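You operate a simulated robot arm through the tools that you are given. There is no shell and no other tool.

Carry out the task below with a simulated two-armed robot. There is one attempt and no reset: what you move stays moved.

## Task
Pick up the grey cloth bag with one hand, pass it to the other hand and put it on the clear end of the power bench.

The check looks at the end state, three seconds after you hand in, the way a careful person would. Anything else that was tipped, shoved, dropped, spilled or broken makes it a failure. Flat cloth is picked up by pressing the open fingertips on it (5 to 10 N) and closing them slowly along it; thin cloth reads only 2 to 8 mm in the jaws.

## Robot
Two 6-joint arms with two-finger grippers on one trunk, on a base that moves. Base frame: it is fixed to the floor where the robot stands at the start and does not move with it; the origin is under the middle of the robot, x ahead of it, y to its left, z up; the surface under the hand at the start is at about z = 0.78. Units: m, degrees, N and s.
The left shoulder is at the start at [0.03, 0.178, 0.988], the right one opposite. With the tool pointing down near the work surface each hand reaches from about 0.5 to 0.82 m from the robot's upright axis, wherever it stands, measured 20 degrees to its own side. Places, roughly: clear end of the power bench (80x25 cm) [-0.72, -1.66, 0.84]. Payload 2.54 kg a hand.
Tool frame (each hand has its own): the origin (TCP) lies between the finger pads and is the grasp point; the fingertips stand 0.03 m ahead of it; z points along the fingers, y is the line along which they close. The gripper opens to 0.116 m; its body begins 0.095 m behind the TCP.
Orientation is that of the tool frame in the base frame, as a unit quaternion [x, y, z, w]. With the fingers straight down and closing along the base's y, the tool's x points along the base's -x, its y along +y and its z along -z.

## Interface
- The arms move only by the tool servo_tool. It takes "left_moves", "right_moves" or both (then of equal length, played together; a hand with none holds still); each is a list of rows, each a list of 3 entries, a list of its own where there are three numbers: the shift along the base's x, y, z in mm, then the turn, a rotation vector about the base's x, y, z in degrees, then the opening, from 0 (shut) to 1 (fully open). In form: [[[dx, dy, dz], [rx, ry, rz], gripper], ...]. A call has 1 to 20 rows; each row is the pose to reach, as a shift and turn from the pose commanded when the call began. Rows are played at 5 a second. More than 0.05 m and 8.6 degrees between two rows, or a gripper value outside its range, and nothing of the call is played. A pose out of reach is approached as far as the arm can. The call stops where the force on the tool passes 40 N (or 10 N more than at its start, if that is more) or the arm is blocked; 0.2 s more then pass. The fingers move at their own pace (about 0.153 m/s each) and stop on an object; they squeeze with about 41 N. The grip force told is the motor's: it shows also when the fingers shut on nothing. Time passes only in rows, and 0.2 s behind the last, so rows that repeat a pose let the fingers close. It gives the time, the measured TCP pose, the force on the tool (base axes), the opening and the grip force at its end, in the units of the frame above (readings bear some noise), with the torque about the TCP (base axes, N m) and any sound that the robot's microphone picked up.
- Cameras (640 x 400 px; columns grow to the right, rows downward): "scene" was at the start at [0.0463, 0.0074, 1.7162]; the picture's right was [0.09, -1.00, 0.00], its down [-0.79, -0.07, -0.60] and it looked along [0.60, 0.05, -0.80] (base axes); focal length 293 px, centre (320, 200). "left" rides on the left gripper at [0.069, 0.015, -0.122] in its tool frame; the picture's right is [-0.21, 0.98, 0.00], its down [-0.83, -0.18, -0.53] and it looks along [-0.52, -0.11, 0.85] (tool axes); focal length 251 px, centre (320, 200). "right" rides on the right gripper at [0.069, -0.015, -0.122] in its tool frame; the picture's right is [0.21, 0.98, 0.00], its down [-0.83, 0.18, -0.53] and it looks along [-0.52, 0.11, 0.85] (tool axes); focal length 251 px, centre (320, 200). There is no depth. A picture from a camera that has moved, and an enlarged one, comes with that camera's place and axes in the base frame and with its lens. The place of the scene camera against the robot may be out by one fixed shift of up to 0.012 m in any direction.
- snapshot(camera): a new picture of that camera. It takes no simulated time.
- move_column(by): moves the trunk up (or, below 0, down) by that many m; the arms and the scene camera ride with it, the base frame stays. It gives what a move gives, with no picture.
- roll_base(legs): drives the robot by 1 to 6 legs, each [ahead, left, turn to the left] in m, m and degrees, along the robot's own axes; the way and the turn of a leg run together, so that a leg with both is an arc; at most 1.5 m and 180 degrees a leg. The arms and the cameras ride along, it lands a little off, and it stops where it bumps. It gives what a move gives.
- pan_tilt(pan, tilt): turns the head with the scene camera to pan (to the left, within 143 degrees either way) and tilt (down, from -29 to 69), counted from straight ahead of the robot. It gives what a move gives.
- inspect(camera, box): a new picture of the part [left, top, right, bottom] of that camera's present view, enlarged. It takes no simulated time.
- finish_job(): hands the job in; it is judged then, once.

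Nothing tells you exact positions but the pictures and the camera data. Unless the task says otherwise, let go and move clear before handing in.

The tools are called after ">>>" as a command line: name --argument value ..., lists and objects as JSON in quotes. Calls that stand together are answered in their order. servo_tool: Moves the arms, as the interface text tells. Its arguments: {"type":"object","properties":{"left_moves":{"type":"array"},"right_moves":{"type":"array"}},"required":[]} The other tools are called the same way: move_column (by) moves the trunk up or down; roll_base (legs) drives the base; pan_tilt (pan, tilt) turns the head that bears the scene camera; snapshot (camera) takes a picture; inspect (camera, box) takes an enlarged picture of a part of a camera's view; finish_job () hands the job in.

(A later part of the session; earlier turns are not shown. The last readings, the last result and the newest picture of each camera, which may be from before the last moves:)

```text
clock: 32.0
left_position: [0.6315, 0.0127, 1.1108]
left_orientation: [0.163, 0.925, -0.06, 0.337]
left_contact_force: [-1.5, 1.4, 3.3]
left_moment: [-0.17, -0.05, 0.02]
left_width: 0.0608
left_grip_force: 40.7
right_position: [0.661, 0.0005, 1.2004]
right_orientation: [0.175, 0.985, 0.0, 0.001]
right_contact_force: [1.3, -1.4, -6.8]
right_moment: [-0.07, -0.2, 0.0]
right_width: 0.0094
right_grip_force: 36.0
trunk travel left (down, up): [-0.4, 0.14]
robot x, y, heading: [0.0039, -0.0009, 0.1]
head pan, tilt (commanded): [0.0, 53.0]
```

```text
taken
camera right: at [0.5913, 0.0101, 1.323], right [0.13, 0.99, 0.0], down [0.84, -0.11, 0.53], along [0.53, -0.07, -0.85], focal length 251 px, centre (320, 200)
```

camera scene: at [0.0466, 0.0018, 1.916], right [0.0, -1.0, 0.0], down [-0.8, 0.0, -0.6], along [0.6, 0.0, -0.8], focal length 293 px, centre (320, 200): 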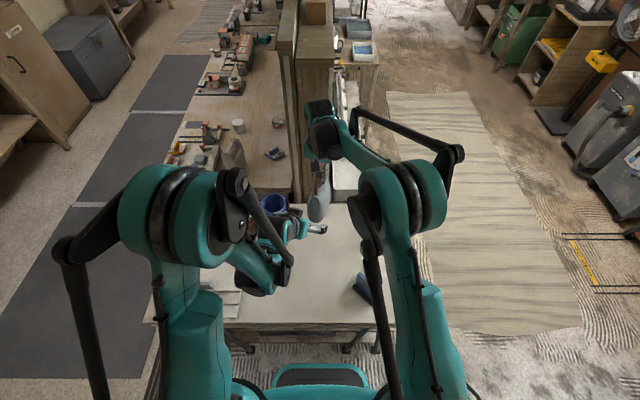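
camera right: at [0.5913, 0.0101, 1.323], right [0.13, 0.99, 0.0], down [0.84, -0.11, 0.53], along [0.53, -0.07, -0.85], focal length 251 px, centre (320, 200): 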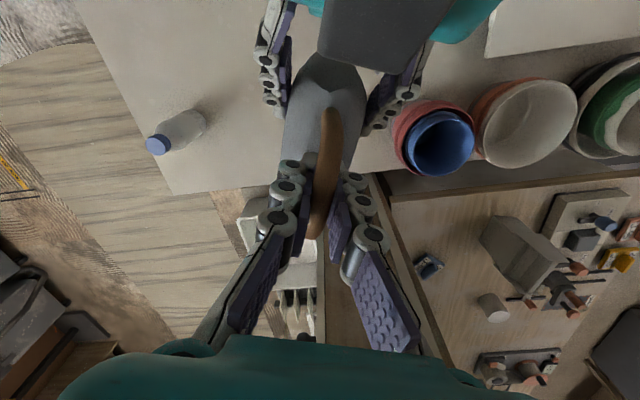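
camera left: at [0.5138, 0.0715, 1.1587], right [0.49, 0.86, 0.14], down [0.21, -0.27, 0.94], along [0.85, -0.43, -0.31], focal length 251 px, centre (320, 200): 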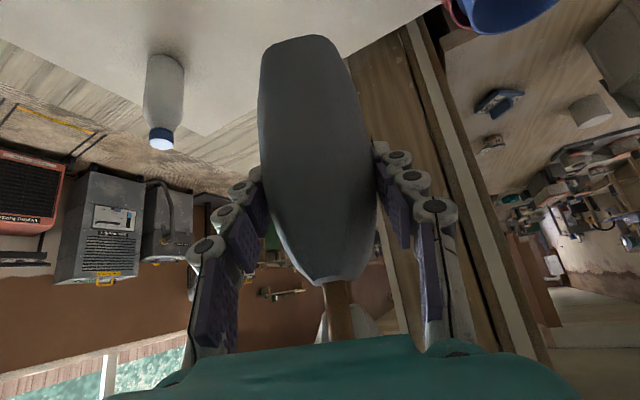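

The left hand now holds the body (61 mm, 41 N). I'll open the right gripper only part way, just enough to clear the handle, and check the bag stays put.

>>> servo_tool --right_moves '[[[0, 0, 0], [0, 0, 0], 0.12], [[0, 0, 0], [0, 0, 0], 0.2], [[0, 0, 0], [0, 0, 0], 0.3], [[0, 0, 0], [0, 0, 0], 0.4], [[0, 0, 0], [0, 0, 0], 0.4]]'

>>> snapshot --camera "left"

>>> snapshot --camera "right"

```text
clock: 33.2
left_position: [0.6313, 0.0119, 1.1102]
left_orientation: [0.163, 0.925, -0.059, 0.337]
left_contact_force: [-0.7, 0.5, -0.1]
left_moment: [0.02, 0.08, -0.03]
left_width: 0.0608
left_grip_force: 40.9
right_position: [0.6612, 0.0006, 1.1997]
right_orientation: [0.174, 0.985, 0.0, 0.0]
right_contact_force: [0.2, -0.5, 0.0]
right_moment: [0.01, 0.01, 0.01]
right_width: 0.0464
right_grip_force: 0.1
trunk travel left (down, up): [-0.4, 0.14]
robot x, y, heading: [0.0002, 0.0043, 0.1]
head pan, tilt (commanded): [0.0, 53.0]
```

```text
taken
camera left: at [0.5138, 0.0715, 1.1587], right [0.49, 0.86, 0.14], down [0.21, -0.27, 0.94], along [0.85, -0.43, -0.31], focal length 251 px, centre (320, 200)
```

left: 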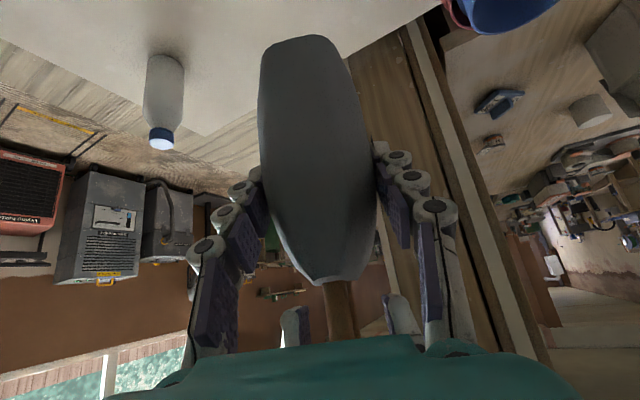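

```text
taken
camera right: at [0.5912, 0.0102, 1.3231], right [0.13, 0.99, 0.0], down [0.84, -0.11, 0.53], along [0.53, -0.07, -0.85], focal length 251 px, centre (320, 200)
```

right: 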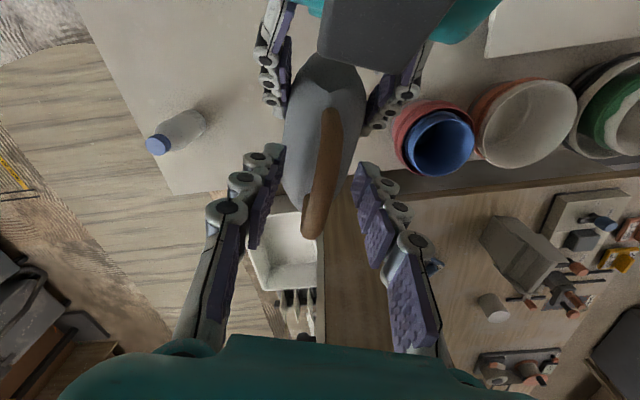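

The bag stays firmly in the left hand. I'll withdraw the right hand straight up, then off to the right.

>>> servo_tool --right_moves '[[[0, 0, 20], [0, 0, 0], 0.4], [[0, 0, 45], [0, 0, 0], 0.4], [[0, 0, 75], [0, 0, 0], 0.4], [[0, 0, 100], [0, 0, 0], 0.4], [[0, -30, 110], [0, 0, 0], 0.4], [[-10, -70, 110], [0, 0, 0], 0.4], [[-20, -110, 110], [0, 0, 0], 0.4], [[-30, -150, 110], [0, 0, 0], 0.4], [[-50, -190, 100], [0, 0, 0], 0.4], [[-70, -230, 90], [0, 0, 0], 0.4], [[-70, -230, 90], [0, 0, 0], 0.4]]'

>>> snapshot --camera "scene"

>>> snapshot --camera "left"

```text
clock: 35.6
left_position: [0.6318, 0.0121, 1.1099]
left_orientation: [0.163, 0.925, -0.06, 0.337]
left_contact_force: [0.9, 0.1, -0.5]
left_moment: [-0.01, 0.07, -0.03]
left_width: 0.0606
left_grip_force: 41.1
right_position: [0.5916, -0.2281, 1.2914]
right_orientation: [0.174, 0.985, -0.001, -0.001]
right_contact_force: [0.3, 1.3, -0.1]
right_moment: [-0.05, 0.01, 0.02]
right_width: 0.0463
right_grip_force: 0.1
trunk travel left (down, up): [-0.4, 0.14]
robot x, y, heading: [-0.001, -0.0031, -0.0]
head pan, tilt (commanded): [0.0, 53.0]
```

```text
taken
camera scene: at [0.0477, 0.0022, 1.916], right [0.0, -1.0, 0.0], down [-0.8, 0.0, -0.6], along [0.6, 0.0, -0.8], focal length 293 px, centre (320, 200)
```

scene: 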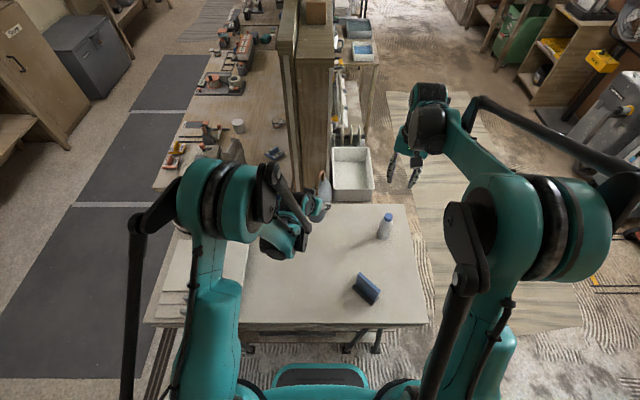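

```text
taken
camera left: at [0.5143, 0.0723, 1.1584], right [0.49, 0.86, 0.14], down [0.21, -0.27, 0.94], along [0.85, -0.43, -0.31], focal length 251 px, centre (320, 200)
```

left: 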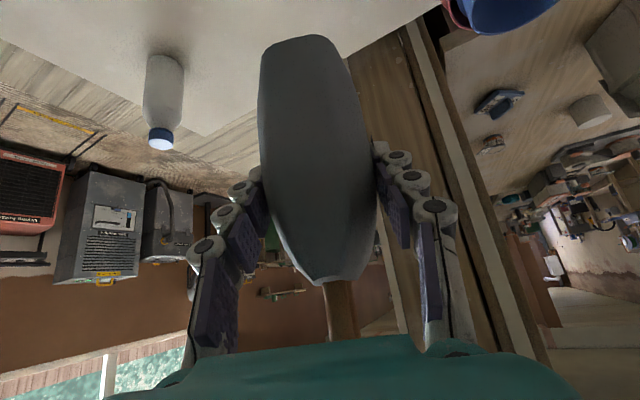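

The handover is done and the bag is secure in the left hand. Before driving I'll look around the floor to the right and behind.

>>> pan_tilt --pan -75 --tilt 45

>>> snapshot --camera "scene"

>>> pan_tilt --pan -140 --tilt 45

>>> snapshot --camera "scene"

>>> pan_tilt --pan 140 --tilt 45

>>> snapshot --camera "scene"

```text
clock: 37.1
left_position: [0.6301, 0.0111, 1.1109]
left_orientation: [0.162, 0.926, -0.058, 0.337]
left_contact_force: [0.3, 0.5, 0.7]
left_moment: [0.03, 0.12, -0.03]
left_width: 0.0608
left_grip_force: 41.0
right_position: [0.5919, -0.2296, 1.2905]
right_orientation: [0.174, 0.985, 0.0, 0.0]
right_contact_force: [-0.6, 0.3, 0.4]
right_moment: [-0.05, 0.01, -0.02]
right_width: 0.0464
right_grip_force: 0.1
trunk travel left (down, up): [-0.4, 0.14]
robot x, y, heading: [0.0009, 0.0017, -0.1]
head pan, tilt (commanded): [-75.0, 45.0]
```

```text
taken
camera scene: at [-0.006, -0.0776, 1.9269], right [-0.97, -0.26, 0.0], down [-0.18, 0.68, -0.71], along [0.18, -0.68, -0.71], focal length 293 px, centre (320, 200)
```

scene: 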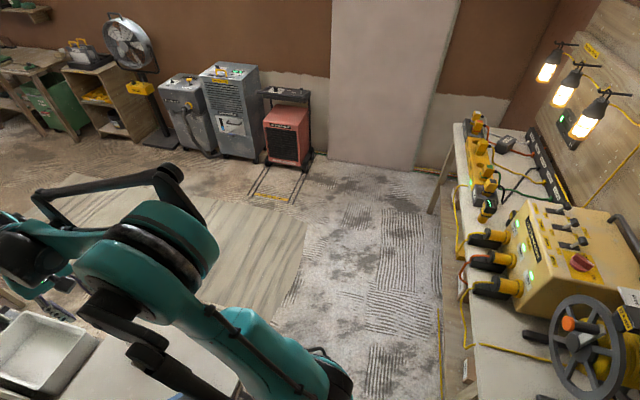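

```text
clock: 38.5
left_position: [0.6308, 0.0109, 1.111]
left_orientation: [0.164, 0.925, -0.06, 0.337]
left_contact_force: [0.8, 0.4, -1.0]
left_moment: [0.04, 0.1, 0.0]
left_width: 0.0609
left_grip_force: 40.8
right_position: [0.5916, -0.2289, 1.2898]
right_orientation: [0.173, 0.985, 0.0, 0.0]
right_contact_force: [-0.3, 0.5, -0.2]
right_moment: [-0.01, 0.05, -0.01]
right_width: 0.0462
right_grip_force: 0.0
trunk travel left (down, up): [-0.4, 0.14]
robot x, y, heading: [0.0009, 0.0012, -0.1]
head pan, tilt (commanded): [-140.0, 45.0]
```

```text
taken
camera scene: at [-0.0895, -0.0515, 1.9269], right [-0.64, 0.77, 0.0], down [0.54, 0.45, -0.71], along [-0.54, -0.45, -0.71], focal length 293 px, centre (320, 200)
```

scene: 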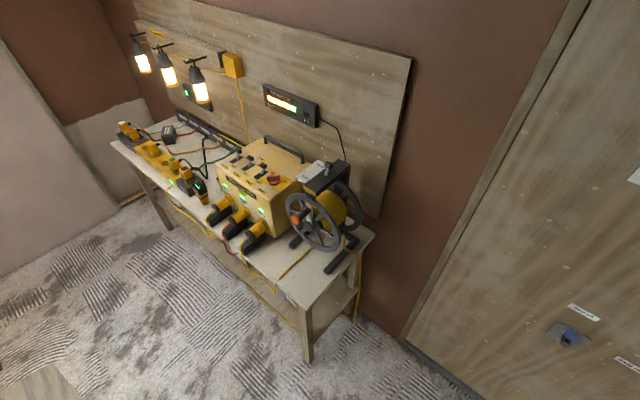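

```text
clock: 42.3
left_position: [0.6312, 0.0119, 1.1114]
left_orientation: [0.164, 0.925, -0.06, 0.336]
left_contact_force: [-0.6, -0.1, 0.2]
left_moment: [0.05, 0.09, 0.01]
left_width: 0.061
left_grip_force: 41.3
right_position: [0.5909, -0.2295, 1.2906]
right_orientation: [0.174, 0.985, 0.0, 0.0]
right_contact_force: [0.1, -0.1, 0.3]
right_moment: [0.02, 0.0, 0.01]
right_width: 0.0466
right_grip_force: 0.1
trunk travel left (down, up): [-0.4, 0.14]
robot x, y, heading: [0.0029, -0.0016, -0.2]
head pan, tilt (commanded): [140.0, 45.0]
```

```text
taken
camera scene: at [-0.0895, 0.0531, 1.9269], right [0.64, 0.77, 0.0], down [0.54, -0.45, -0.71], along [-0.54, 0.45, -0.71], focal length 293 px, centre (320, 200)
```

scene: 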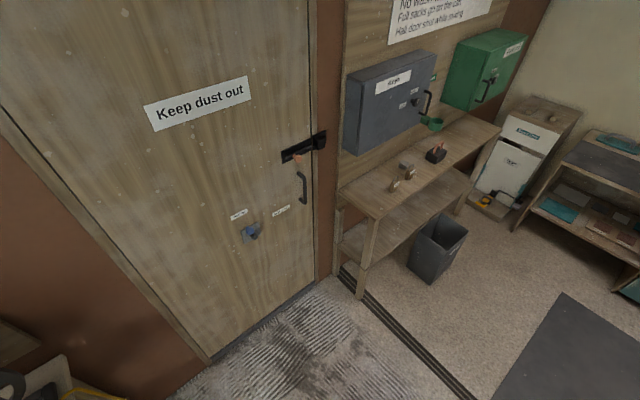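

The floor in front of the power bench is open, and nothing blocks a sideways path to my right. I'll raise the trunk 0.1 m so the bag clears everything, face the head forward, and strafe right alongside the work bench.

>>> move_column --by 0.1

>>> pan_tilt --pan -60 --tilt 50

>>> roll_base --legs '[[0, -0.6, 0]]'

>>> snapshot --camera "scene"

>>> snapshot --camera "left"

```text
clock: 43.7
left_position: [0.6314, 0.0116, 1.2103]
left_orientation: [0.163, 0.926, -0.059, 0.337]
left_contact_force: [0.2, -0.8, -2.7]
left_moment: [0.04, 0.11, 0.01]
left_width: 0.0607
left_grip_force: 41.1
right_position: [0.5911, -0.2279, 1.3909]
right_orientation: [0.174, 0.985, 0.0, -0.001]
right_contact_force: [-0.5, -0.2, 0.1]
right_moment: [-0.04, 0.02, -0.02]
right_width: 0.0466
right_grip_force: 0.0
trunk travel left (down, up): [-0.5, 0.04]
robot x, y, heading: [-0.0004, -0.0004, 0.3]
head pan, tilt (commanded): [140.0, 45.0]
```

```text
clock: 46.6
left_position: [0.6317, 0.0112, 1.2111]
left_orientation: [0.164, 0.925, -0.06, 0.337]
left_contact_force: [-0.1, 1.4, -2.9]
left_moment: [0.04, 0.1, 0.02]
left_width: 0.0607
left_grip_force: 40.8
right_position: [0.5921, -0.2301, 1.3905]
right_orientation: [0.173, 0.985, 0.001, 0.0]
right_contact_force: [-0.2, 0.2, 0.1]
right_moment: [0.0, -0.01, 0.0]
right_width: 0.0465
right_grip_force: 0.0
trunk travel left (down, up): [-0.5, 0.04]
robot x, y, heading: [0.0018, 0.0002, -0.0]
head pan, tilt (commanded): [-60.0, 50.0]
```

```text
clock: 50.0
left_position: [0.6323, -0.5874, 1.2102]
left_orientation: [0.162, 0.926, -0.059, 0.337]
left_contact_force: [0.6, -0.3, -3.1]
left_moment: [0.05, 0.1, 0.0]
left_width: 0.0609
left_grip_force: 41.0
right_position: [0.5928, -0.8275, 1.3901]
right_orientation: [0.171, 0.985, 0.0, 0.0]
right_contact_force: [0.1, 0.6, -0.3]
right_moment: [-0.02, 0.06, 0.02]
right_width: 0.0463
right_grip_force: 0.1
trunk travel left (down, up): [-0.5, 0.04]
robot x, y, heading: [-0.0022, -0.603, 0.1]
head pan, tilt (commanded): [-60.0, 50.0]
```

```text
taken
camera scene: at [0.0127, -0.6674, 2.02], right [-0.86, -0.5, 0.0], down [-0.39, 0.66, -0.64], along [0.32, -0.56, -0.77], focal length 293 px, centre (320, 200)
```

scene: 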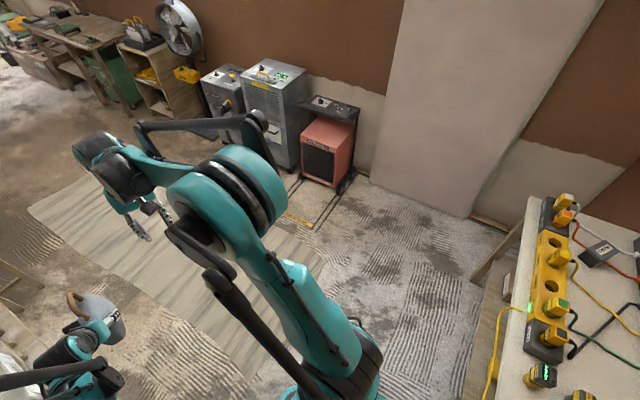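

```text
taken
camera left: at [0.5147, -0.5284, 1.2587], right [0.49, 0.86, 0.14], down [0.21, -0.27, 0.94], along [0.85, -0.43, -0.31], focal length 251 px, centre (320, 200)
```

left: 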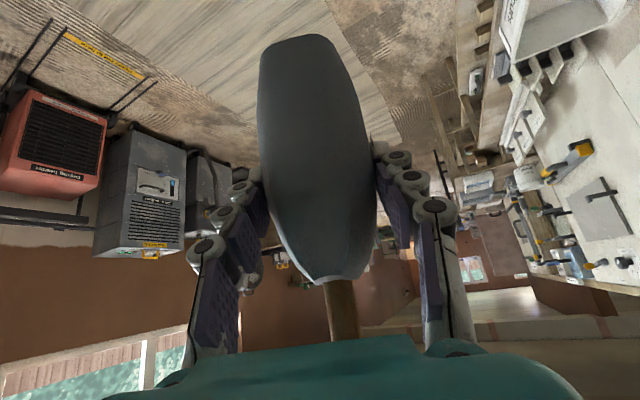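

The bag rides well and the way is open. I'll continue right to about (0.08, -1.3), then turn clockwise 90° so the arms swing over open floor.

>>> roll_base --legs '[[0.08, -0.7, 0]]'

>>> roll_base --legs '[[0, 0, -90]]'

>>> pan_tilt --pan -60 --tilt 45

>>> snapshot --camera "scene"

```text
clock: 53.9
left_position: [0.7139, -1.2914, 1.2113]
left_orientation: [0.163, 0.926, -0.059, 0.337]
left_contact_force: [-0.7, -0.8, -2.9]
left_moment: [0.05, 0.13, 0.03]
left_width: 0.0609
left_grip_force: 40.9
right_position: [0.6748, -1.5311, 1.3912]
right_orientation: [0.174, 0.985, 0.0, 0.0]
right_contact_force: [-1.1, 0.0, -0.5]
right_moment: [-0.02, 0.04, 0.0]
right_width: 0.0465
right_grip_force: 0.0
trunk travel left (down, up): [-0.5, 0.04]
robot x, y, heading: [0.0804, -1.3039, -0.0]
head pan, tilt (commanded): [-60.0, 50.0]
```

```text
clock: 58.1
left_position: [0.0931, -1.9351, 1.211]
left_orientation: [0.771, 0.538, -0.28, 0.196]
left_contact_force: [-0.4, 0.2, -3.3]
left_moment: [0.1, -0.01, 0.02]
left_width: 0.0608
left_grip_force: 41.2
right_position: [-0.1486, -1.8943, 1.3905]
right_orientation: [0.82, 0.572, 0.0, 0.001]
right_contact_force: [0.2, -0.3, 0.2]
right_moment: [-0.02, -0.02, -0.01]
right_width: 0.0464
right_grip_force: 0.1
trunk travel left (down, up): [-0.5, 0.04]
robot x, y, heading: [0.0843, -1.3041, -90.1]
head pan, tilt (commanded): [-60.0, 50.0]
```

```text
clock: 58.8
left_position: [0.093, -1.9357, 1.2098]
left_orientation: [0.77, 0.538, -0.281, 0.196]
left_contact_force: [-0.9, -1.0, -2.9]
left_moment: [0.07, 0.0, -0.01]
left_width: 0.0608
left_grip_force: 40.6
right_position: [-0.1476, -1.8944, 1.3897]
right_orientation: [0.82, 0.572, 0.0, 0.0]
right_contact_force: [-0.4, -0.9, 0.1]
right_moment: [-0.01, -0.02, 0.0]
right_width: 0.0464
right_grip_force: 0.1
trunk travel left (down, up): [-0.5, 0.04]
robot x, y, heading: [0.0869, -1.3031, -90.3]
head pan, tilt (commanded): [-60.0, 45.0]
```

```text
taken
camera scene: at [0.0133, -1.3139, 2.0268], right [-0.5, 0.87, 0.0], down [0.61, 0.35, -0.71], along [-0.61, -0.35, -0.71], focal length 293 px, centre (320, 200)
```

scene: 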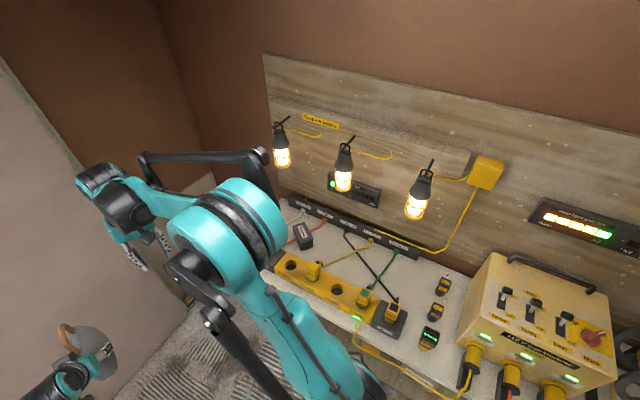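

I now have a good view of the bench from the front, and the bag is still held at the left. I'll zoom in on the clear end to map the cables, strips and free surface.

>>> inspect --camera "scene" --box '[260, 180, 460, 305]'

>>> inspect --camera "scene" --box '[350, 230, 510, 330]'

```text
3.20 times, centred on (360, 242) of scene
camera zoom: at [0.0133, -1.3139, 2.0268], right [-0.5, 0.87, 0.0], down [0.61, 0.35, -0.71], along [-0.61, -0.35, -0.71], focal length 938 px, centre (192, 64)
```

zoom: 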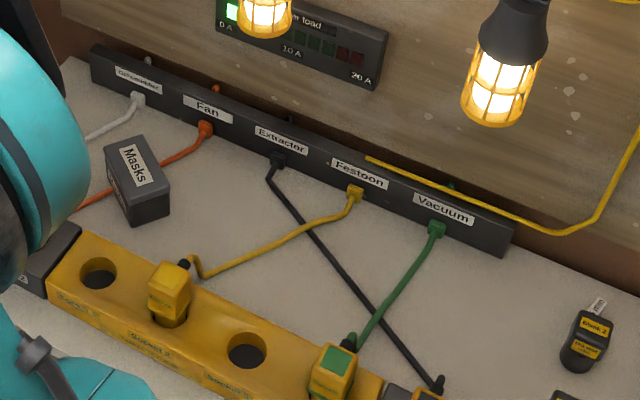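

```text
4.00 times, centred on (430, 280) of scene
camera zoom: at [0.0133, -1.3139, 2.0268], right [-0.5, 0.87, 0.0], down [0.61, 0.35, -0.71], along [-0.61, -0.35, -0.71], focal length 1173 px, centre (-120, -120)
```

zoom: 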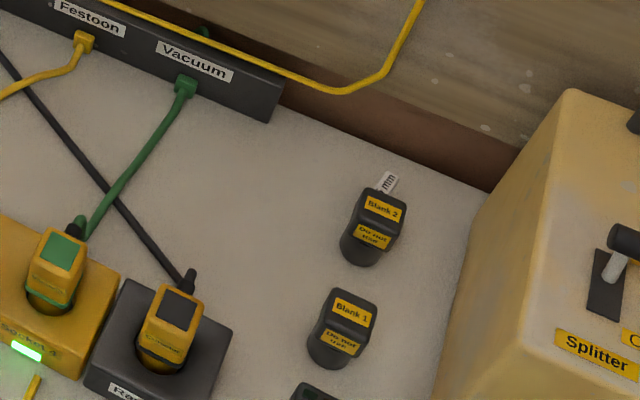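

The free patch inside the zone lies between the "Masks" box, the fan cable, and the yellow "Festoon" cable, around (-0.77, -1.71). I'll place the bag there with the hand coming in diagonally over the empty socket. First I'll tuck the right hand in toward the robot, then turn the last 90°.

>>> servo_tool --right_moves '[[[-12, 35, 0], [0, 0, 0], 0.4], [[-24, 70, 0], [0, 0, 0], 0.4], [[-36, 105, 0], [0, 0, 0], 0.4], [[-48, 140, 0], [0, 0, 0], 0.4], [[-60, 170, 0], [0, 0, 0], 0.4], [[-70, 190, 0], [0, 0, 0], 0.4], [[-70, 190, 0], [0, 0, 0], 0.4]]'

>>> roll_base --legs '[[0, 0, -90]]'

>>> pan_tilt --pan 20 --tilt 50

>>> snapshot --camera "scene"

>>> snapshot --camera "right"

```text
clock: 60.4
left_position: [0.0926, -1.9353, 1.2106]
left_orientation: [0.77, 0.538, -0.281, 0.195]
left_contact_force: [0.1, -0.7, -3.5]
left_moment: [0.09, 0.04, 0.0]
left_width: 0.0606
left_grip_force: 40.8
right_position: [-0.2181, -1.7049, 1.3919]
right_orientation: [0.82, 0.573, 0.0, 0.0]
right_contact_force: [-0.1, -1.0, 0.6]
right_moment: [0.01, 0.0, 0.01]
right_width: 0.0466
right_grip_force: 0.0
trunk travel left (down, up): [-0.5, 0.04]
robot x, y, heading: [0.0816, -1.3061, -90.4]
head pan, tilt (commanded): [-60.0, 45.0]
```

```text
clock: 64.6
left_position: [-0.5493, -1.3194, 1.2111]
left_orientation: [0.926, -0.16, -0.337, -0.058]
left_contact_force: [-0.8, 1.2, -2.6]
left_moment: [-0.01, -0.11, 0.0]
left_width: 0.0606
left_grip_force: 41.0
right_position: [-0.3212, -1.0069, 1.3905]
right_orientation: [0.985, -0.171, 0.0, -0.001]
right_contact_force: [-0.7, 0.1, 0.0]
right_moment: [0.01, 0.0, -0.01]
right_width: 0.0465
right_grip_force: 0.1
trunk travel left (down, up): [-0.5, 0.04]
robot x, y, heading: [0.0809, -1.3019, -179.6]
head pan, tilt (commanded): [-60.0, 45.0]
```

```text
clock: 66.1
left_position: [-0.5498, -1.3193, 1.2101]
left_orientation: [0.926, -0.161, -0.337, -0.058]
left_contact_force: [-0.9, -0.1, -2.4]
left_moment: [-0.02, -0.11, 0.0]
left_width: 0.0606
left_grip_force: 40.7
right_position: [-0.323, -1.0071, 1.39]
right_orientation: [0.985, -0.171, 0.0, 0.0]
right_contact_force: [0.4, 0.2, -0.1]
right_moment: [0.02, 0.02, 0.0]
right_width: 0.0464
right_grip_force: 0.0
trunk travel left (down, up): [-0.5, 0.04]
robot x, y, heading: [0.0793, -1.3048, -179.7]
head pan, tilt (commanded): [20.0, 50.0]
```

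```text
taken
camera scene: at [0.041, -1.3292, 2.02], right [-0.35, 0.94, 0.0], down [0.72, 0.27, -0.64], along [-0.6, -0.22, -0.77], focal length 293 px, centre (320, 200)
```

scene: 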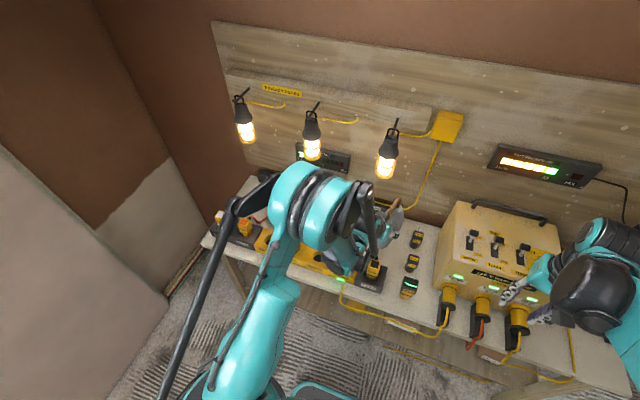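

```text
taken
camera right: at [-0.2515, -1.0162, 1.5133], right [-0.13, -0.99, 0.0], down [-0.84, 0.11, 0.53], along [-0.53, 0.07, -0.85], focal length 251 px, centre (320, 200)
```

right: 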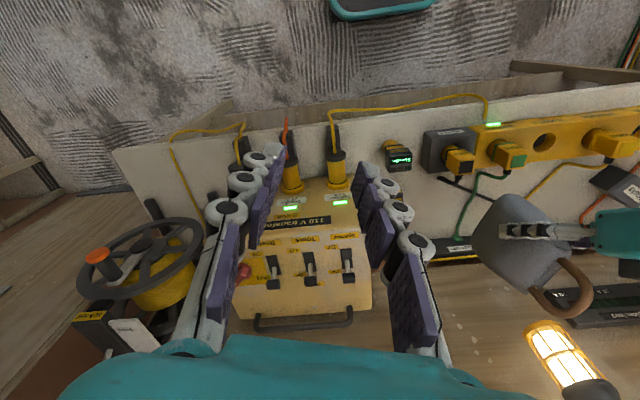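

I'm facing the bench with the bag over its front edge, clear of the lamps. I'll swing the bag to the left, yaw the hand about 53° so it points diagonally toward the free patch, and lower it 10 cm so the handle passes under the lamps.

>>> servo_tool --left_moves '[[[-2, -30, -10], [0, 0, 6.7], 0.2], [[-5, -60, -25], [0, 0, 13.3], 0.2], [[-8, -92, -38], [0, 0, 20], 0.2], [[-11, -124, -50], [0, 0, 26.7], 0.2], [[-14, -156, -62], [0, 0, 33.3], 0.2], [[-18, -188, -75], [0, 0, 40], 0.2], [[-22, -220, -88], [0, 0, 46.7], 0.2], [[-25, -249, -100], [0, 0, 53.3], 0.2], [[-25, -249, -100], [0, 0, 53.3], 0.2]]'

>>> servo_tool --right_moves '[[[0, 0, 0], [0, 0, 7], 0.4], [[0, 0, 0], [0, 0, 14], 0.4], [[0, 0, 0], [0, 0, 21], 0.4], [[0, 0, 0], [0, 0, 28], 0.4], [[0, 0, 0], [0, 0, 35], 0.4], [[0, 0, 0], [0, 0, 42], 0.4], [[0, 0, 0], [0, 0, 50], 0.4], [[0, 0, 0], [0, 0, 50], 0.4]]'

>>> snapshot --camera "right"

>>> snapshot --camera "scene"

>>> snapshot --camera "left"

```text
clock: 68.1
left_position: [-0.5743, -1.5669, 1.1109]
left_orientation: [0.899, 0.273, -0.327, 0.099]
left_contact_force: [-0.3, 0.4, -1.7]
left_moment: [0.06, -0.08, 0.02]
left_width: 0.0606
left_grip_force: 41.3
right_position: [-0.3218, -1.0063, 1.3912]
right_orientation: [0.985, -0.171, 0.0, 0.0]
right_contact_force: [-1.1, 0.1, -0.2]
right_moment: [-0.03, -0.01, 0.0]
right_width: 0.0462
right_grip_force: 0.0
trunk travel left (down, up): [-0.5, 0.04]
robot x, y, heading: [0.0806, -1.3064, -179.3]
head pan, tilt (commanded): [20.0, 50.0]
```

```text
clock: 69.9
left_position: [-0.5735, -1.5687, 1.1106]
left_orientation: [0.9, 0.271, -0.328, 0.098]
left_contact_force: [-0.5, 0.2, -2.5]
left_moment: [0.05, -0.09, -0.03]
left_width: 0.0604
left_grip_force: 41.3
right_position: [-0.3215, -1.007, 1.3908]
right_orientation: [0.965, 0.263, -0.001, 0.0]
right_contact_force: [0.4, 0.8, 0.3]
right_moment: [0.0, -0.02, -0.02]
right_width: 0.0463
right_grip_force: 0.1
trunk travel left (down, up): [-0.5, 0.04]
robot x, y, heading: [0.0826, -1.3041, -179.6]
head pan, tilt (commanded): [20.0, 50.0]
```

```text
taken
camera right: at [-0.27, -0.9592, 1.5133], right [0.68, -0.73, 0.0], down [-0.62, -0.57, 0.53], along [-0.39, -0.36, -0.85], focal length 251 px, centre (320, 200)
```

right: 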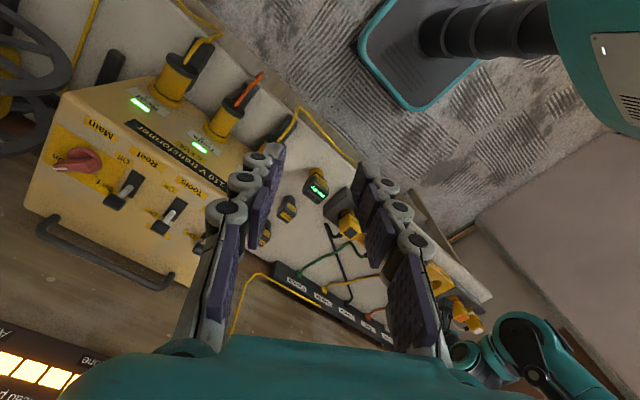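

```text
taken
camera scene: at [0.041, -1.3294, 2.0199], right [-0.35, 0.94, 0.0], down [0.72, 0.27, -0.64], along [-0.6, -0.22, -0.77], focal length 293 px, centre (320, 200)
```

scene: 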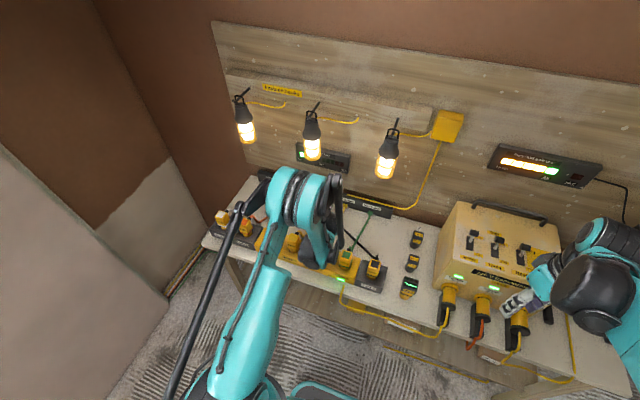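

```text
taken
camera left: at [-0.4557, -1.508, 1.1589], right [0.4, -0.9, 0.14], down [-0.34, -0.01, 0.94], along [-0.85, -0.43, -0.31], focal length 251 px, centre (320, 200)
```

left: 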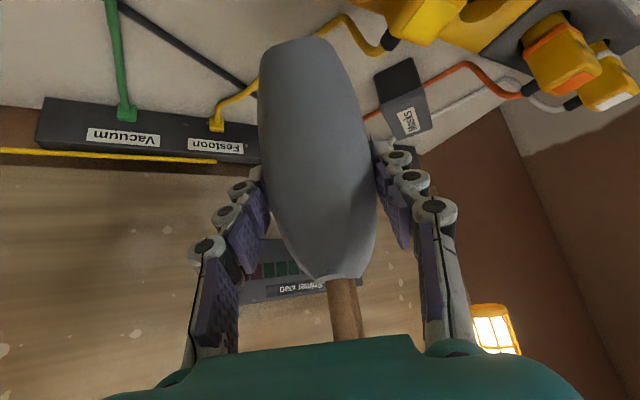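

The left camera confirms my map: the Masks box corner is at (-0.71, -1.78), the Festoon cable runs from (-0.64, -1.67) to (-0.87, -1.53), and the free patch centres on (-0.77, -1.715). I'll lower the bag 3 cm to keep well under the lamps, then move the base slightly ahead and left.

>>> servo_tool --left_moves '[[[0, 0, -15], [0, 0, 0], 0.2], [[0, 0, -30], [0, 0, 0], 0.2], [[0, 0, -30], [0, 0, 0], 0.2]]' --right_moves '[[[0, 0, 0], [0, 0, 8], 0.7], [[0, 0, 0], [0, 0, 16], 1], [[0, 0, 0], [0, 0, 24], 1]]'

>>> roll_base --legs '[[0.09, 0.09, 0]]'

>>> snapshot --camera "left"

>>> snapshot --camera "right"

>>> snapshot --camera "scene"

```text
clock: 70.7
left_position: [-0.5787, -1.5691, 1.0828]
left_orientation: [0.9, 0.272, -0.325, 0.099]
left_contact_force: [0.1, 0.3, -2.8]
left_moment: [0.05, -0.07, 0.0]
left_width: 0.0607
left_grip_force: 40.9
left hand out of reach, approached as far as the arm can: row 2, 3
right_position: [-0.3218, -1.0071, 1.3918]
right_orientation: [0.889, 0.458, 0.0, 0.0]
right_contact_force: [0.0, 0.3, -0.9]
right_moment: [-0.04, 0.02, 0.01]
right_width: 0.116
right_grip_force: 0.1
trunk travel left (down, up): [-0.5, 0.04]
robot x, y, heading: [0.0851, -1.302, -179.4]
head pan, tilt (commanded): [20.0, 50.0]
```

```text
clock: 72.0
left_position: [-0.668, -1.6576, 1.0837]
left_orientation: [0.9, 0.272, -0.325, 0.1]
left_contact_force: [0.5, 0.3, -4.0]
left_moment: [0.08, -0.07, 0.03]
left_width: 0.0605
left_grip_force: 40.8
right_position: [-0.411, -1.0952, 1.3909]
right_orientation: [0.89, 0.457, 0.0, 0.0]
right_contact_force: [0.0, -0.4, 0.1]
right_moment: [-0.01, 0.0, -0.01]
right_width: 0.1161
right_grip_force: 0.1
trunk travel left (down, up): [-0.5, 0.04]
robot x, y, heading: [-0.0096, -1.3977, -179.7]
head pan, tilt (commanded): [20.0, 50.0]
```

```text
taken
camera left: at [-0.55, -1.5971, 1.1318], right [0.4, -0.9, 0.14], down [-0.34, -0.01, 0.94], along [-0.85, -0.43, -0.32], focal length 251 px, centre (320, 200)
```

left: 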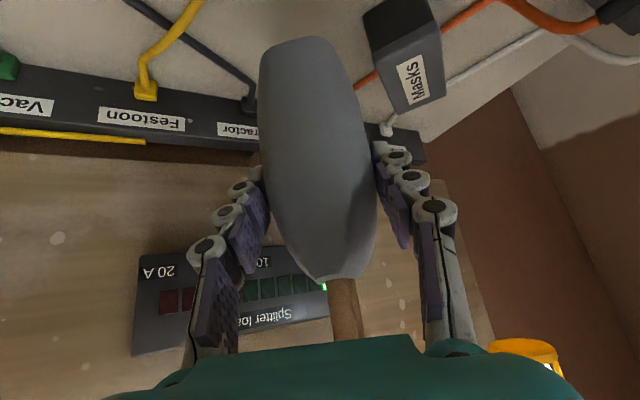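

```text
taken
camera right: at [-0.3822, -1.0315, 1.5134], right [0.92, -0.4, 0.0], down [-0.33, -0.78, 0.53], along [-0.21, -0.49, -0.85], focal length 251 px, centre (320, 200)
```

right: 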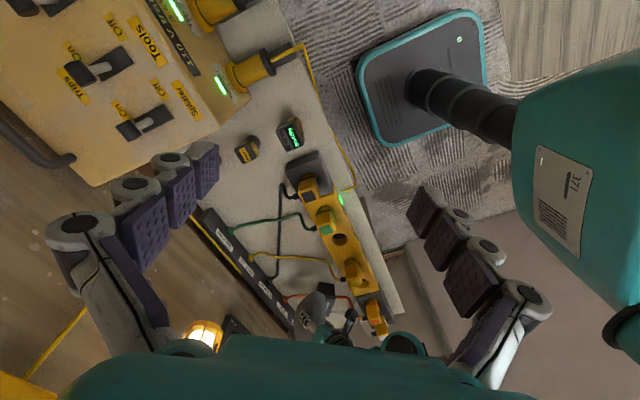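

```text
taken
camera scene: at [-0.0477, -1.4184, 2.02], right [-0.35, 0.94, 0.0], down [0.72, 0.27, -0.64], along [-0.6, -0.22, -0.77], focal length 293 px, centre (320, 200)
```

scene: 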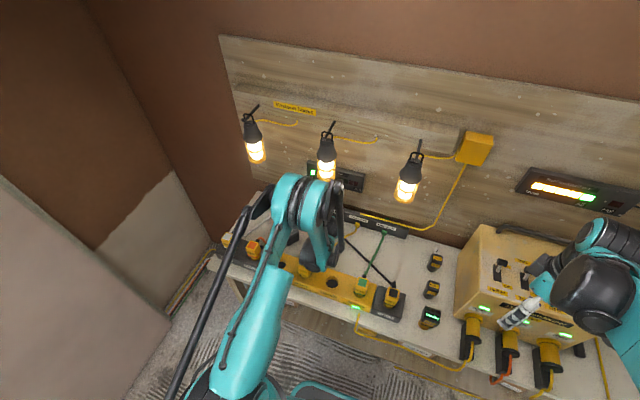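

The bag is now at about (-0.69, -1.675) with its bottom near z 1.0. To keep the hand's housing below the middle lamp I'll lower the trunk 6 cm first, then extend the bag over the free patch.

>>> move_column --by -0.06

>>> servo_tool --left_moves '[[[-20, -10, 0], [0, 0, 0], 0.2], [[-40, -20, 0], [0, 0, 0], 0.2], [[-60, -30, 0], [0, 0, 0], 0.2], [[-77, -40, 0], [0, 0, 0], 0.2], [[-77, -40, 0], [0, 0, 0], 0.2]]'

>>> snapshot --camera "left"

>>> inspect --camera "right" --box '[180, 200, 440, 362]'

>>> snapshot --camera "scene"

```text
clock: 73.0
left_position: [-0.6687, -1.6581, 1.023]
left_orientation: [0.9, 0.271, -0.326, 0.099]
left_contact_force: [-0.1, 0.7, -3.5]
left_moment: [0.07, -0.08, 0.02]
left_width: 0.0603
left_grip_force: 40.7
right_position: [-0.4109, -1.0955, 1.3307]
right_orientation: [0.89, 0.456, 0.0, -0.001]
right_contact_force: [0.6, -0.2, 1.3]
right_moment: [-0.01, 0.02, 0.03]
right_width: 0.1162
right_grip_force: 0.0
trunk travel left (down, up): [-0.44, 0.1]
robot x, y, heading: [-0.0094, -1.3917, -179.7]
head pan, tilt (commanded): [20.0, 50.0]
```

```text
clock: 74.2
left_position: [-0.7455, -1.6992, 1.022]
left_orientation: [0.9, 0.271, -0.326, 0.099]
left_contact_force: [-0.6, -0.2, -2.9]
left_moment: [0.05, -0.09, -0.01]
left_width: 0.0604
left_grip_force: 40.8
right_position: [-0.4119, -1.0961, 1.3323]
right_orientation: [0.89, 0.456, 0.001, 0.0]
right_contact_force: [0.4, -0.3, -1.1]
right_moment: [-0.01, -0.02, 0.01]
right_width: 0.1159
right_grip_force: 0.0
trunk travel left (down, up): [-0.44, 0.1]
robot x, y, heading: [-0.0111, -1.3952, -179.5]
head pan, tilt (commanded): [20.0, 50.0]
```

```text
taken
camera left: at [-0.6277, -1.6377, 1.0712], right [0.4, -0.9, 0.14], down [-0.34, -0.01, 0.94], along [-0.85, -0.43, -0.32], focal length 251 px, centre (320, 200)
```

left: 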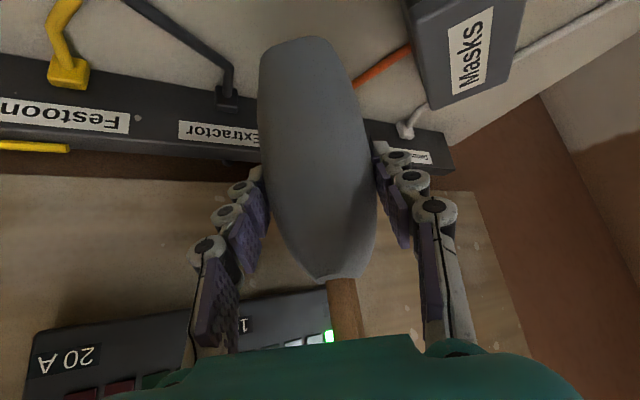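

```text
2.46 times, centred on (310, 281) of right
camera zoom: at [-0.3826, -1.0319, 1.4534], right [0.92, -0.4, 0.0], down [-0.34, -0.78, 0.53], along [-0.21, -0.49, -0.85], focal length 619 px, centre (345, 1)
```

zoom: 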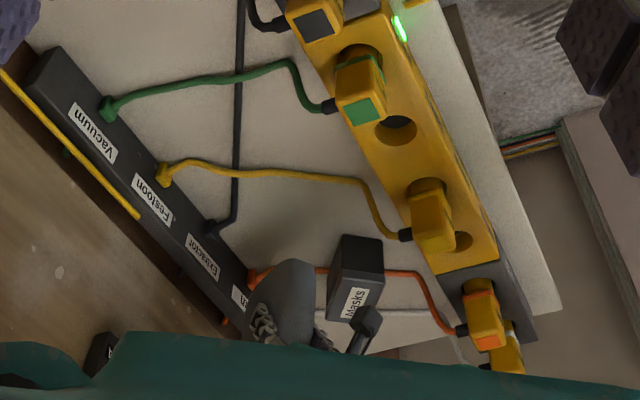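

```text
taken
camera scene: at [-0.0482, -1.4191, 1.96], right [-0.35, 0.94, 0.0], down [0.72, 0.27, -0.64], along [-0.6, -0.22, -0.77], focal length 293 px, centre (320, 200)
```

scene: 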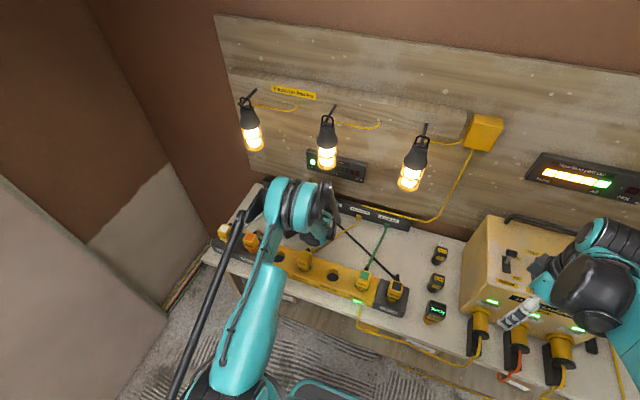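

The bag is over the free patch: the Masks box is 8 cm off its axis on one side and the Extractor cable 8 cm on the other, with the Festoon cable behind. I'll shift 8 mm away from the box and lower most of the way.

>>> servo_tool --left_moves '[[[-2, 3, -10], [0, 0, 0], 0.2], [[-4, 7, -25], [0, 0, 0], 0.2], [[-4, 7, -40], [0, 0, 0], 0.2], [[-4, 7, -55], [0, 0, 0], 0.2], [[-4, 7, -70], [0, 0, 0], 0.2], [[-4, 7, -70], [0, 0, 0], 0.2]]'

>>> snapshot --camera "left"

>>> inspect --camera "right" --box '[180, 200, 440, 362]'

```text
clock: 75.6
left_position: [-0.7488, -1.6916, 0.9516]
left_orientation: [0.9, 0.272, -0.326, 0.1]
left_contact_force: [0.3, 0.3, -3.6]
left_moment: [0.09, -0.07, 0.0]
left_width: 0.0602
left_grip_force: 40.7
right_position: [-0.4116, -1.0959, 1.3321]
right_orientation: [0.89, 0.457, 0.0, 0.001]
right_contact_force: [0.0, -0.1, -0.1]
right_moment: [-0.01, 0.03, 0.02]
right_width: 0.1161
right_grip_force: 0.0
trunk travel left (down, up): [-0.44, 0.1]
robot x, y, heading: [-0.0089, -1.392, -179.5]
head pan, tilt (commanded): [20.0, 50.0]
```

```text
taken
camera left: at [-0.6309, -1.6306, 1.0012], right [0.4, -0.9, 0.14], down [-0.35, -0.01, 0.94], along [-0.85, -0.43, -0.32], focal length 251 px, centre (320, 200)
```

left: 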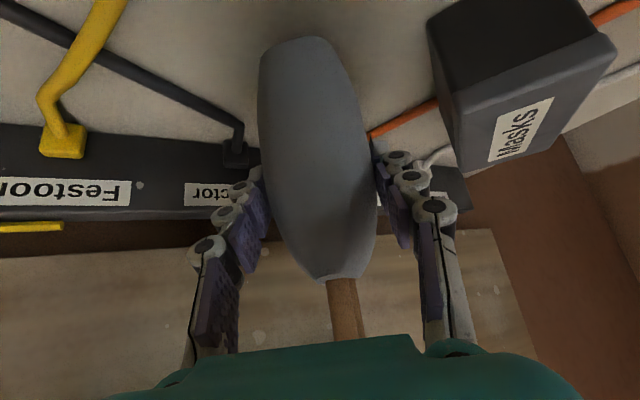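

```text
2.46 times, centred on (310, 281) of right
camera zoom: at [-0.3829, -1.0322, 1.4534], right [0.92, -0.4, 0.0], down [-0.34, -0.78, 0.53], along [-0.21, -0.49, -0.85], focal length 619 px, centre (345, 1)
```

zoom: 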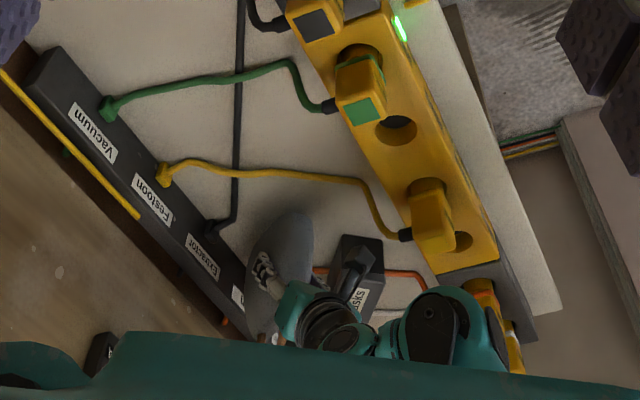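

The bag's bottom is roughly 3 cm above the bench and clear of the cables and the Masks box. I'll lower slowly toward contact, watching the force.

>>> servo_tool --left_moves '[[[0, 0, -6], [0, 0, 0], 0.2], [[0, 0, -12], [0, 0, 0], 0.2], [[0, 0, -18], [0, 0, 0], 0.2], [[0, 0, -23], [0, 0, 0], 0.2], [[0, 0, -26], [0, 0, 0], 0.2], [[0, 0, -26], [0, 0, 0], 0.2]]'

>>> inspect --camera "left" --box '[200, 0, 480, 175]'

>>> inspect --camera "right" --box '[230, 250, 390, 350]'

```text
clock: 77.0
left_position: [-0.7471, -1.6919, 0.9427]
left_orientation: [0.9, 0.272, -0.326, 0.099]
left_contact_force: [0.0, 0.4, -3.1]
left_moment: [0.08, -0.06, 0.02]
left_width: 0.0606
left_grip_force: 40.7
left hand out of reach, approached as far as the arm can: row 3, 4, 5, 6
right_position: [-0.4117, -1.0965, 1.3325]
right_orientation: [0.89, 0.457, 0.0, 0.0]
right_contact_force: [0.1, -0.2, -0.6]
right_moment: [0.0, 0.03, 0.0]
right_width: 0.116
right_grip_force: 0.0
trunk travel left (down, up): [-0.44, 0.1]
robot x, y, heading: [-0.0078, -1.392, -179.7]
head pan, tilt (commanded): [20.0, 50.0]
```

```text
2.29 times, centred on (340, 88) of left
camera zoom: at [-0.6286, -1.6306, 0.9908], right [0.4, -0.9, 0.14], down [-0.35, -0.01, 0.94], along [-0.85, -0.43, -0.32], focal length 575 px, centre (274, 457)
```

zoom: 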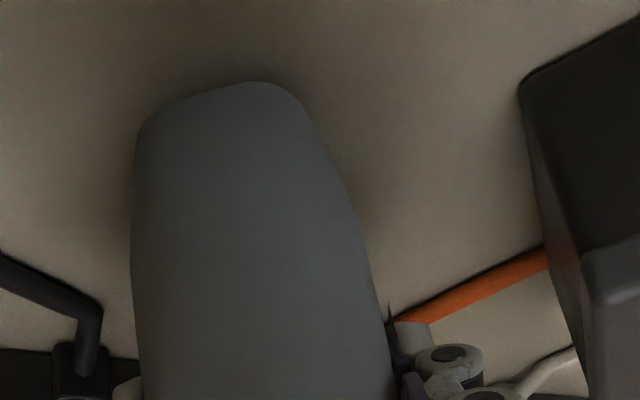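

```text
4.00 times, centred on (310, 300) of right
camera zoom: at [-0.3832, -1.0323, 1.4533], right [0.92, -0.4, 0.0], down [-0.34, -0.78, 0.53], along [-0.21, -0.49, -0.85], focal length 1006 px, centre (360, -200)
```

zoom: 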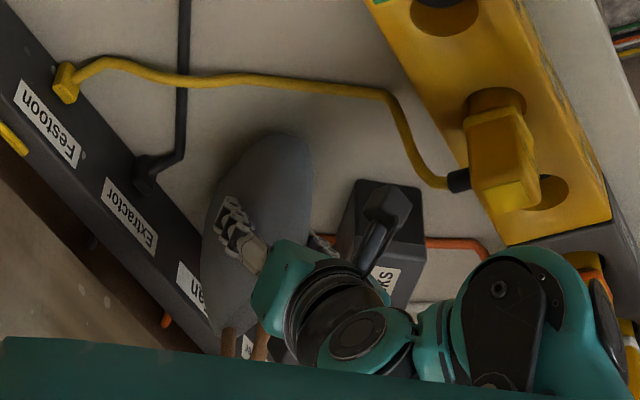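

The left arm has reached its lower limit at z 0.943, so I'll finish the descent with small trunk steps.

>>> move_column --by -0.013

>>> move_column --by -0.004

>>> inspect --camera "left" --box '[200, 0, 480, 175]'

```text
clock: 77.6
left_position: [-0.7457, -1.6909, 0.9301]
left_orientation: [0.9, 0.271, -0.327, 0.099]
left_contact_force: [-1.6, 0.7, 13.7]
left_moment: [-0.98, 0.93, -0.06]
left_width: 0.0606
left_grip_force: 41.1
right_position: [-0.4096, -1.0956, 1.3186]
right_orientation: [0.89, 0.456, 0.0, 0.0]
right_contact_force: [-0.9, -0.4, 0.1]
right_moment: [0.01, -0.04, -0.02]
right_width: 0.1162
right_grip_force: 0.2
trunk travel left (down, up): [-0.427, 0.113]
robot x, y, heading: [-0.0069, -1.3953, -179.7]
head pan, tilt (commanded): [20.0, 50.0]
```

```text
clock: 78.1
left_position: [-0.7472, -1.6904, 0.9305]
left_orientation: [0.899, 0.271, -0.33, 0.1]
left_contact_force: [5.8, 3.1, 18.4]
left_moment: [0.01, -0.36, 0.04]
left_width: 0.0608
left_grip_force: 40.8
right_position: [-0.4077, -1.0953, 1.3157]
right_orientation: [0.89, 0.455, -0.001, 0.0]
right_contact_force: [-0.2, 0.3, -0.7]
right_moment: [-0.01, -0.02, 0.0]
right_width: 0.1159
right_grip_force: 0.2
trunk travel left (down, up): [-0.423, 0.117]
robot x, y, heading: [-0.0068, -1.3949, -180.0]
head pan, tilt (commanded): [20.0, 50.0]
stopped: the force on the tool passed its limit at 44 N (the readings are from after the stop); the commanded pose is now the measured one
```

```text
2.29 times, centred on (340, 88) of left
camera zoom: at [-0.628, -1.6298, 0.9774], right [0.4, -0.91, 0.14], down [-0.34, 0.0, 0.94], along [-0.85, -0.43, -0.31], focal length 575 px, centre (274, 457)
```

zoom: 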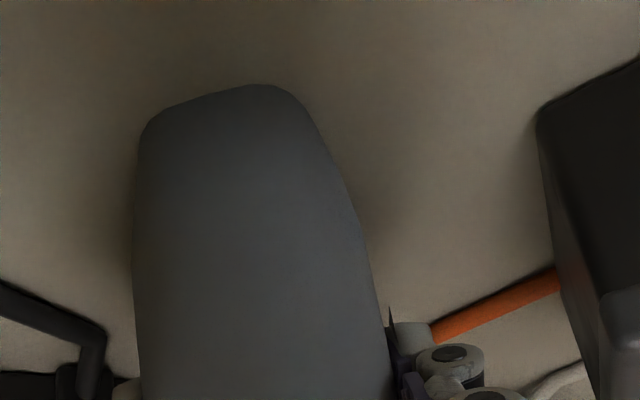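

The bag's bottom has touched the bench: the front edge landed first, and it is now pressed at about 18 N. I'll ease the trunk up slightly to relieve the pressure before letting go.

>>> move_column --by 0.0015

>>> snapshot --camera "left"

>>> inspect --camera "right" --box '[230, 250, 390, 350]'

```text
clock: 78.6
left_position: [-0.7461, -1.6903, 0.9289]
left_orientation: [0.899, 0.272, -0.329, 0.101]
left_contact_force: [3.7, 3.1, 10.5]
left_moment: [-0.46, 0.27, -0.01]
left_width: 0.0605
left_grip_force: 41.0
right_position: [-0.4098, -1.0963, 1.3156]
right_orientation: [0.89, 0.456, -0.001, 0.001]
right_contact_force: [-0.5, 0.3, 0.2]
right_moment: [0.03, 0.02, -0.02]
right_width: 0.116
right_grip_force: 0.0
trunk travel left (down, up): [-0.425, 0.115]
robot x, y, heading: [-0.0043, -1.3951, -179.7]
head pan, tilt (commanded): [20.0, 50.0]
```

```text
taken
camera left: at [-0.6287, -1.6301, 0.9776], right [0.4, -0.9, 0.14], down [-0.34, -0.01, 0.94], along [-0.85, -0.43, -0.31], focal length 251 px, centre (320, 200)
```

left: 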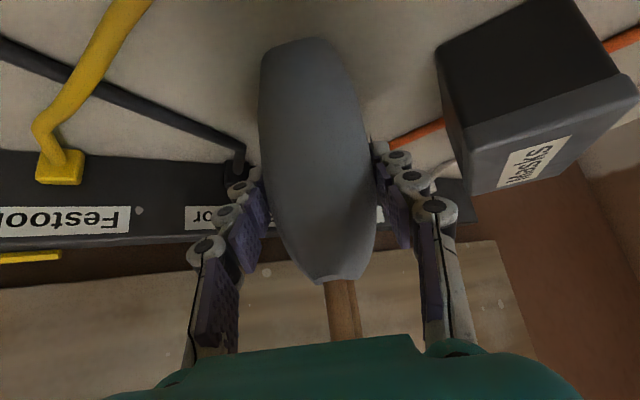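

```text
4.00 times, centred on (310, 300) of right
camera zoom: at [-0.381, -1.0311, 1.4381], right [0.92, -0.4, 0.0], down [-0.33, -0.78, 0.53], along [-0.21, -0.49, -0.85], focal length 1006 px, centre (360, -200)
```

zoom: 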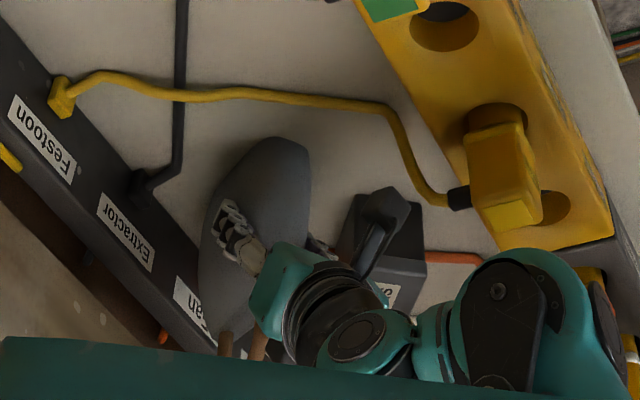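

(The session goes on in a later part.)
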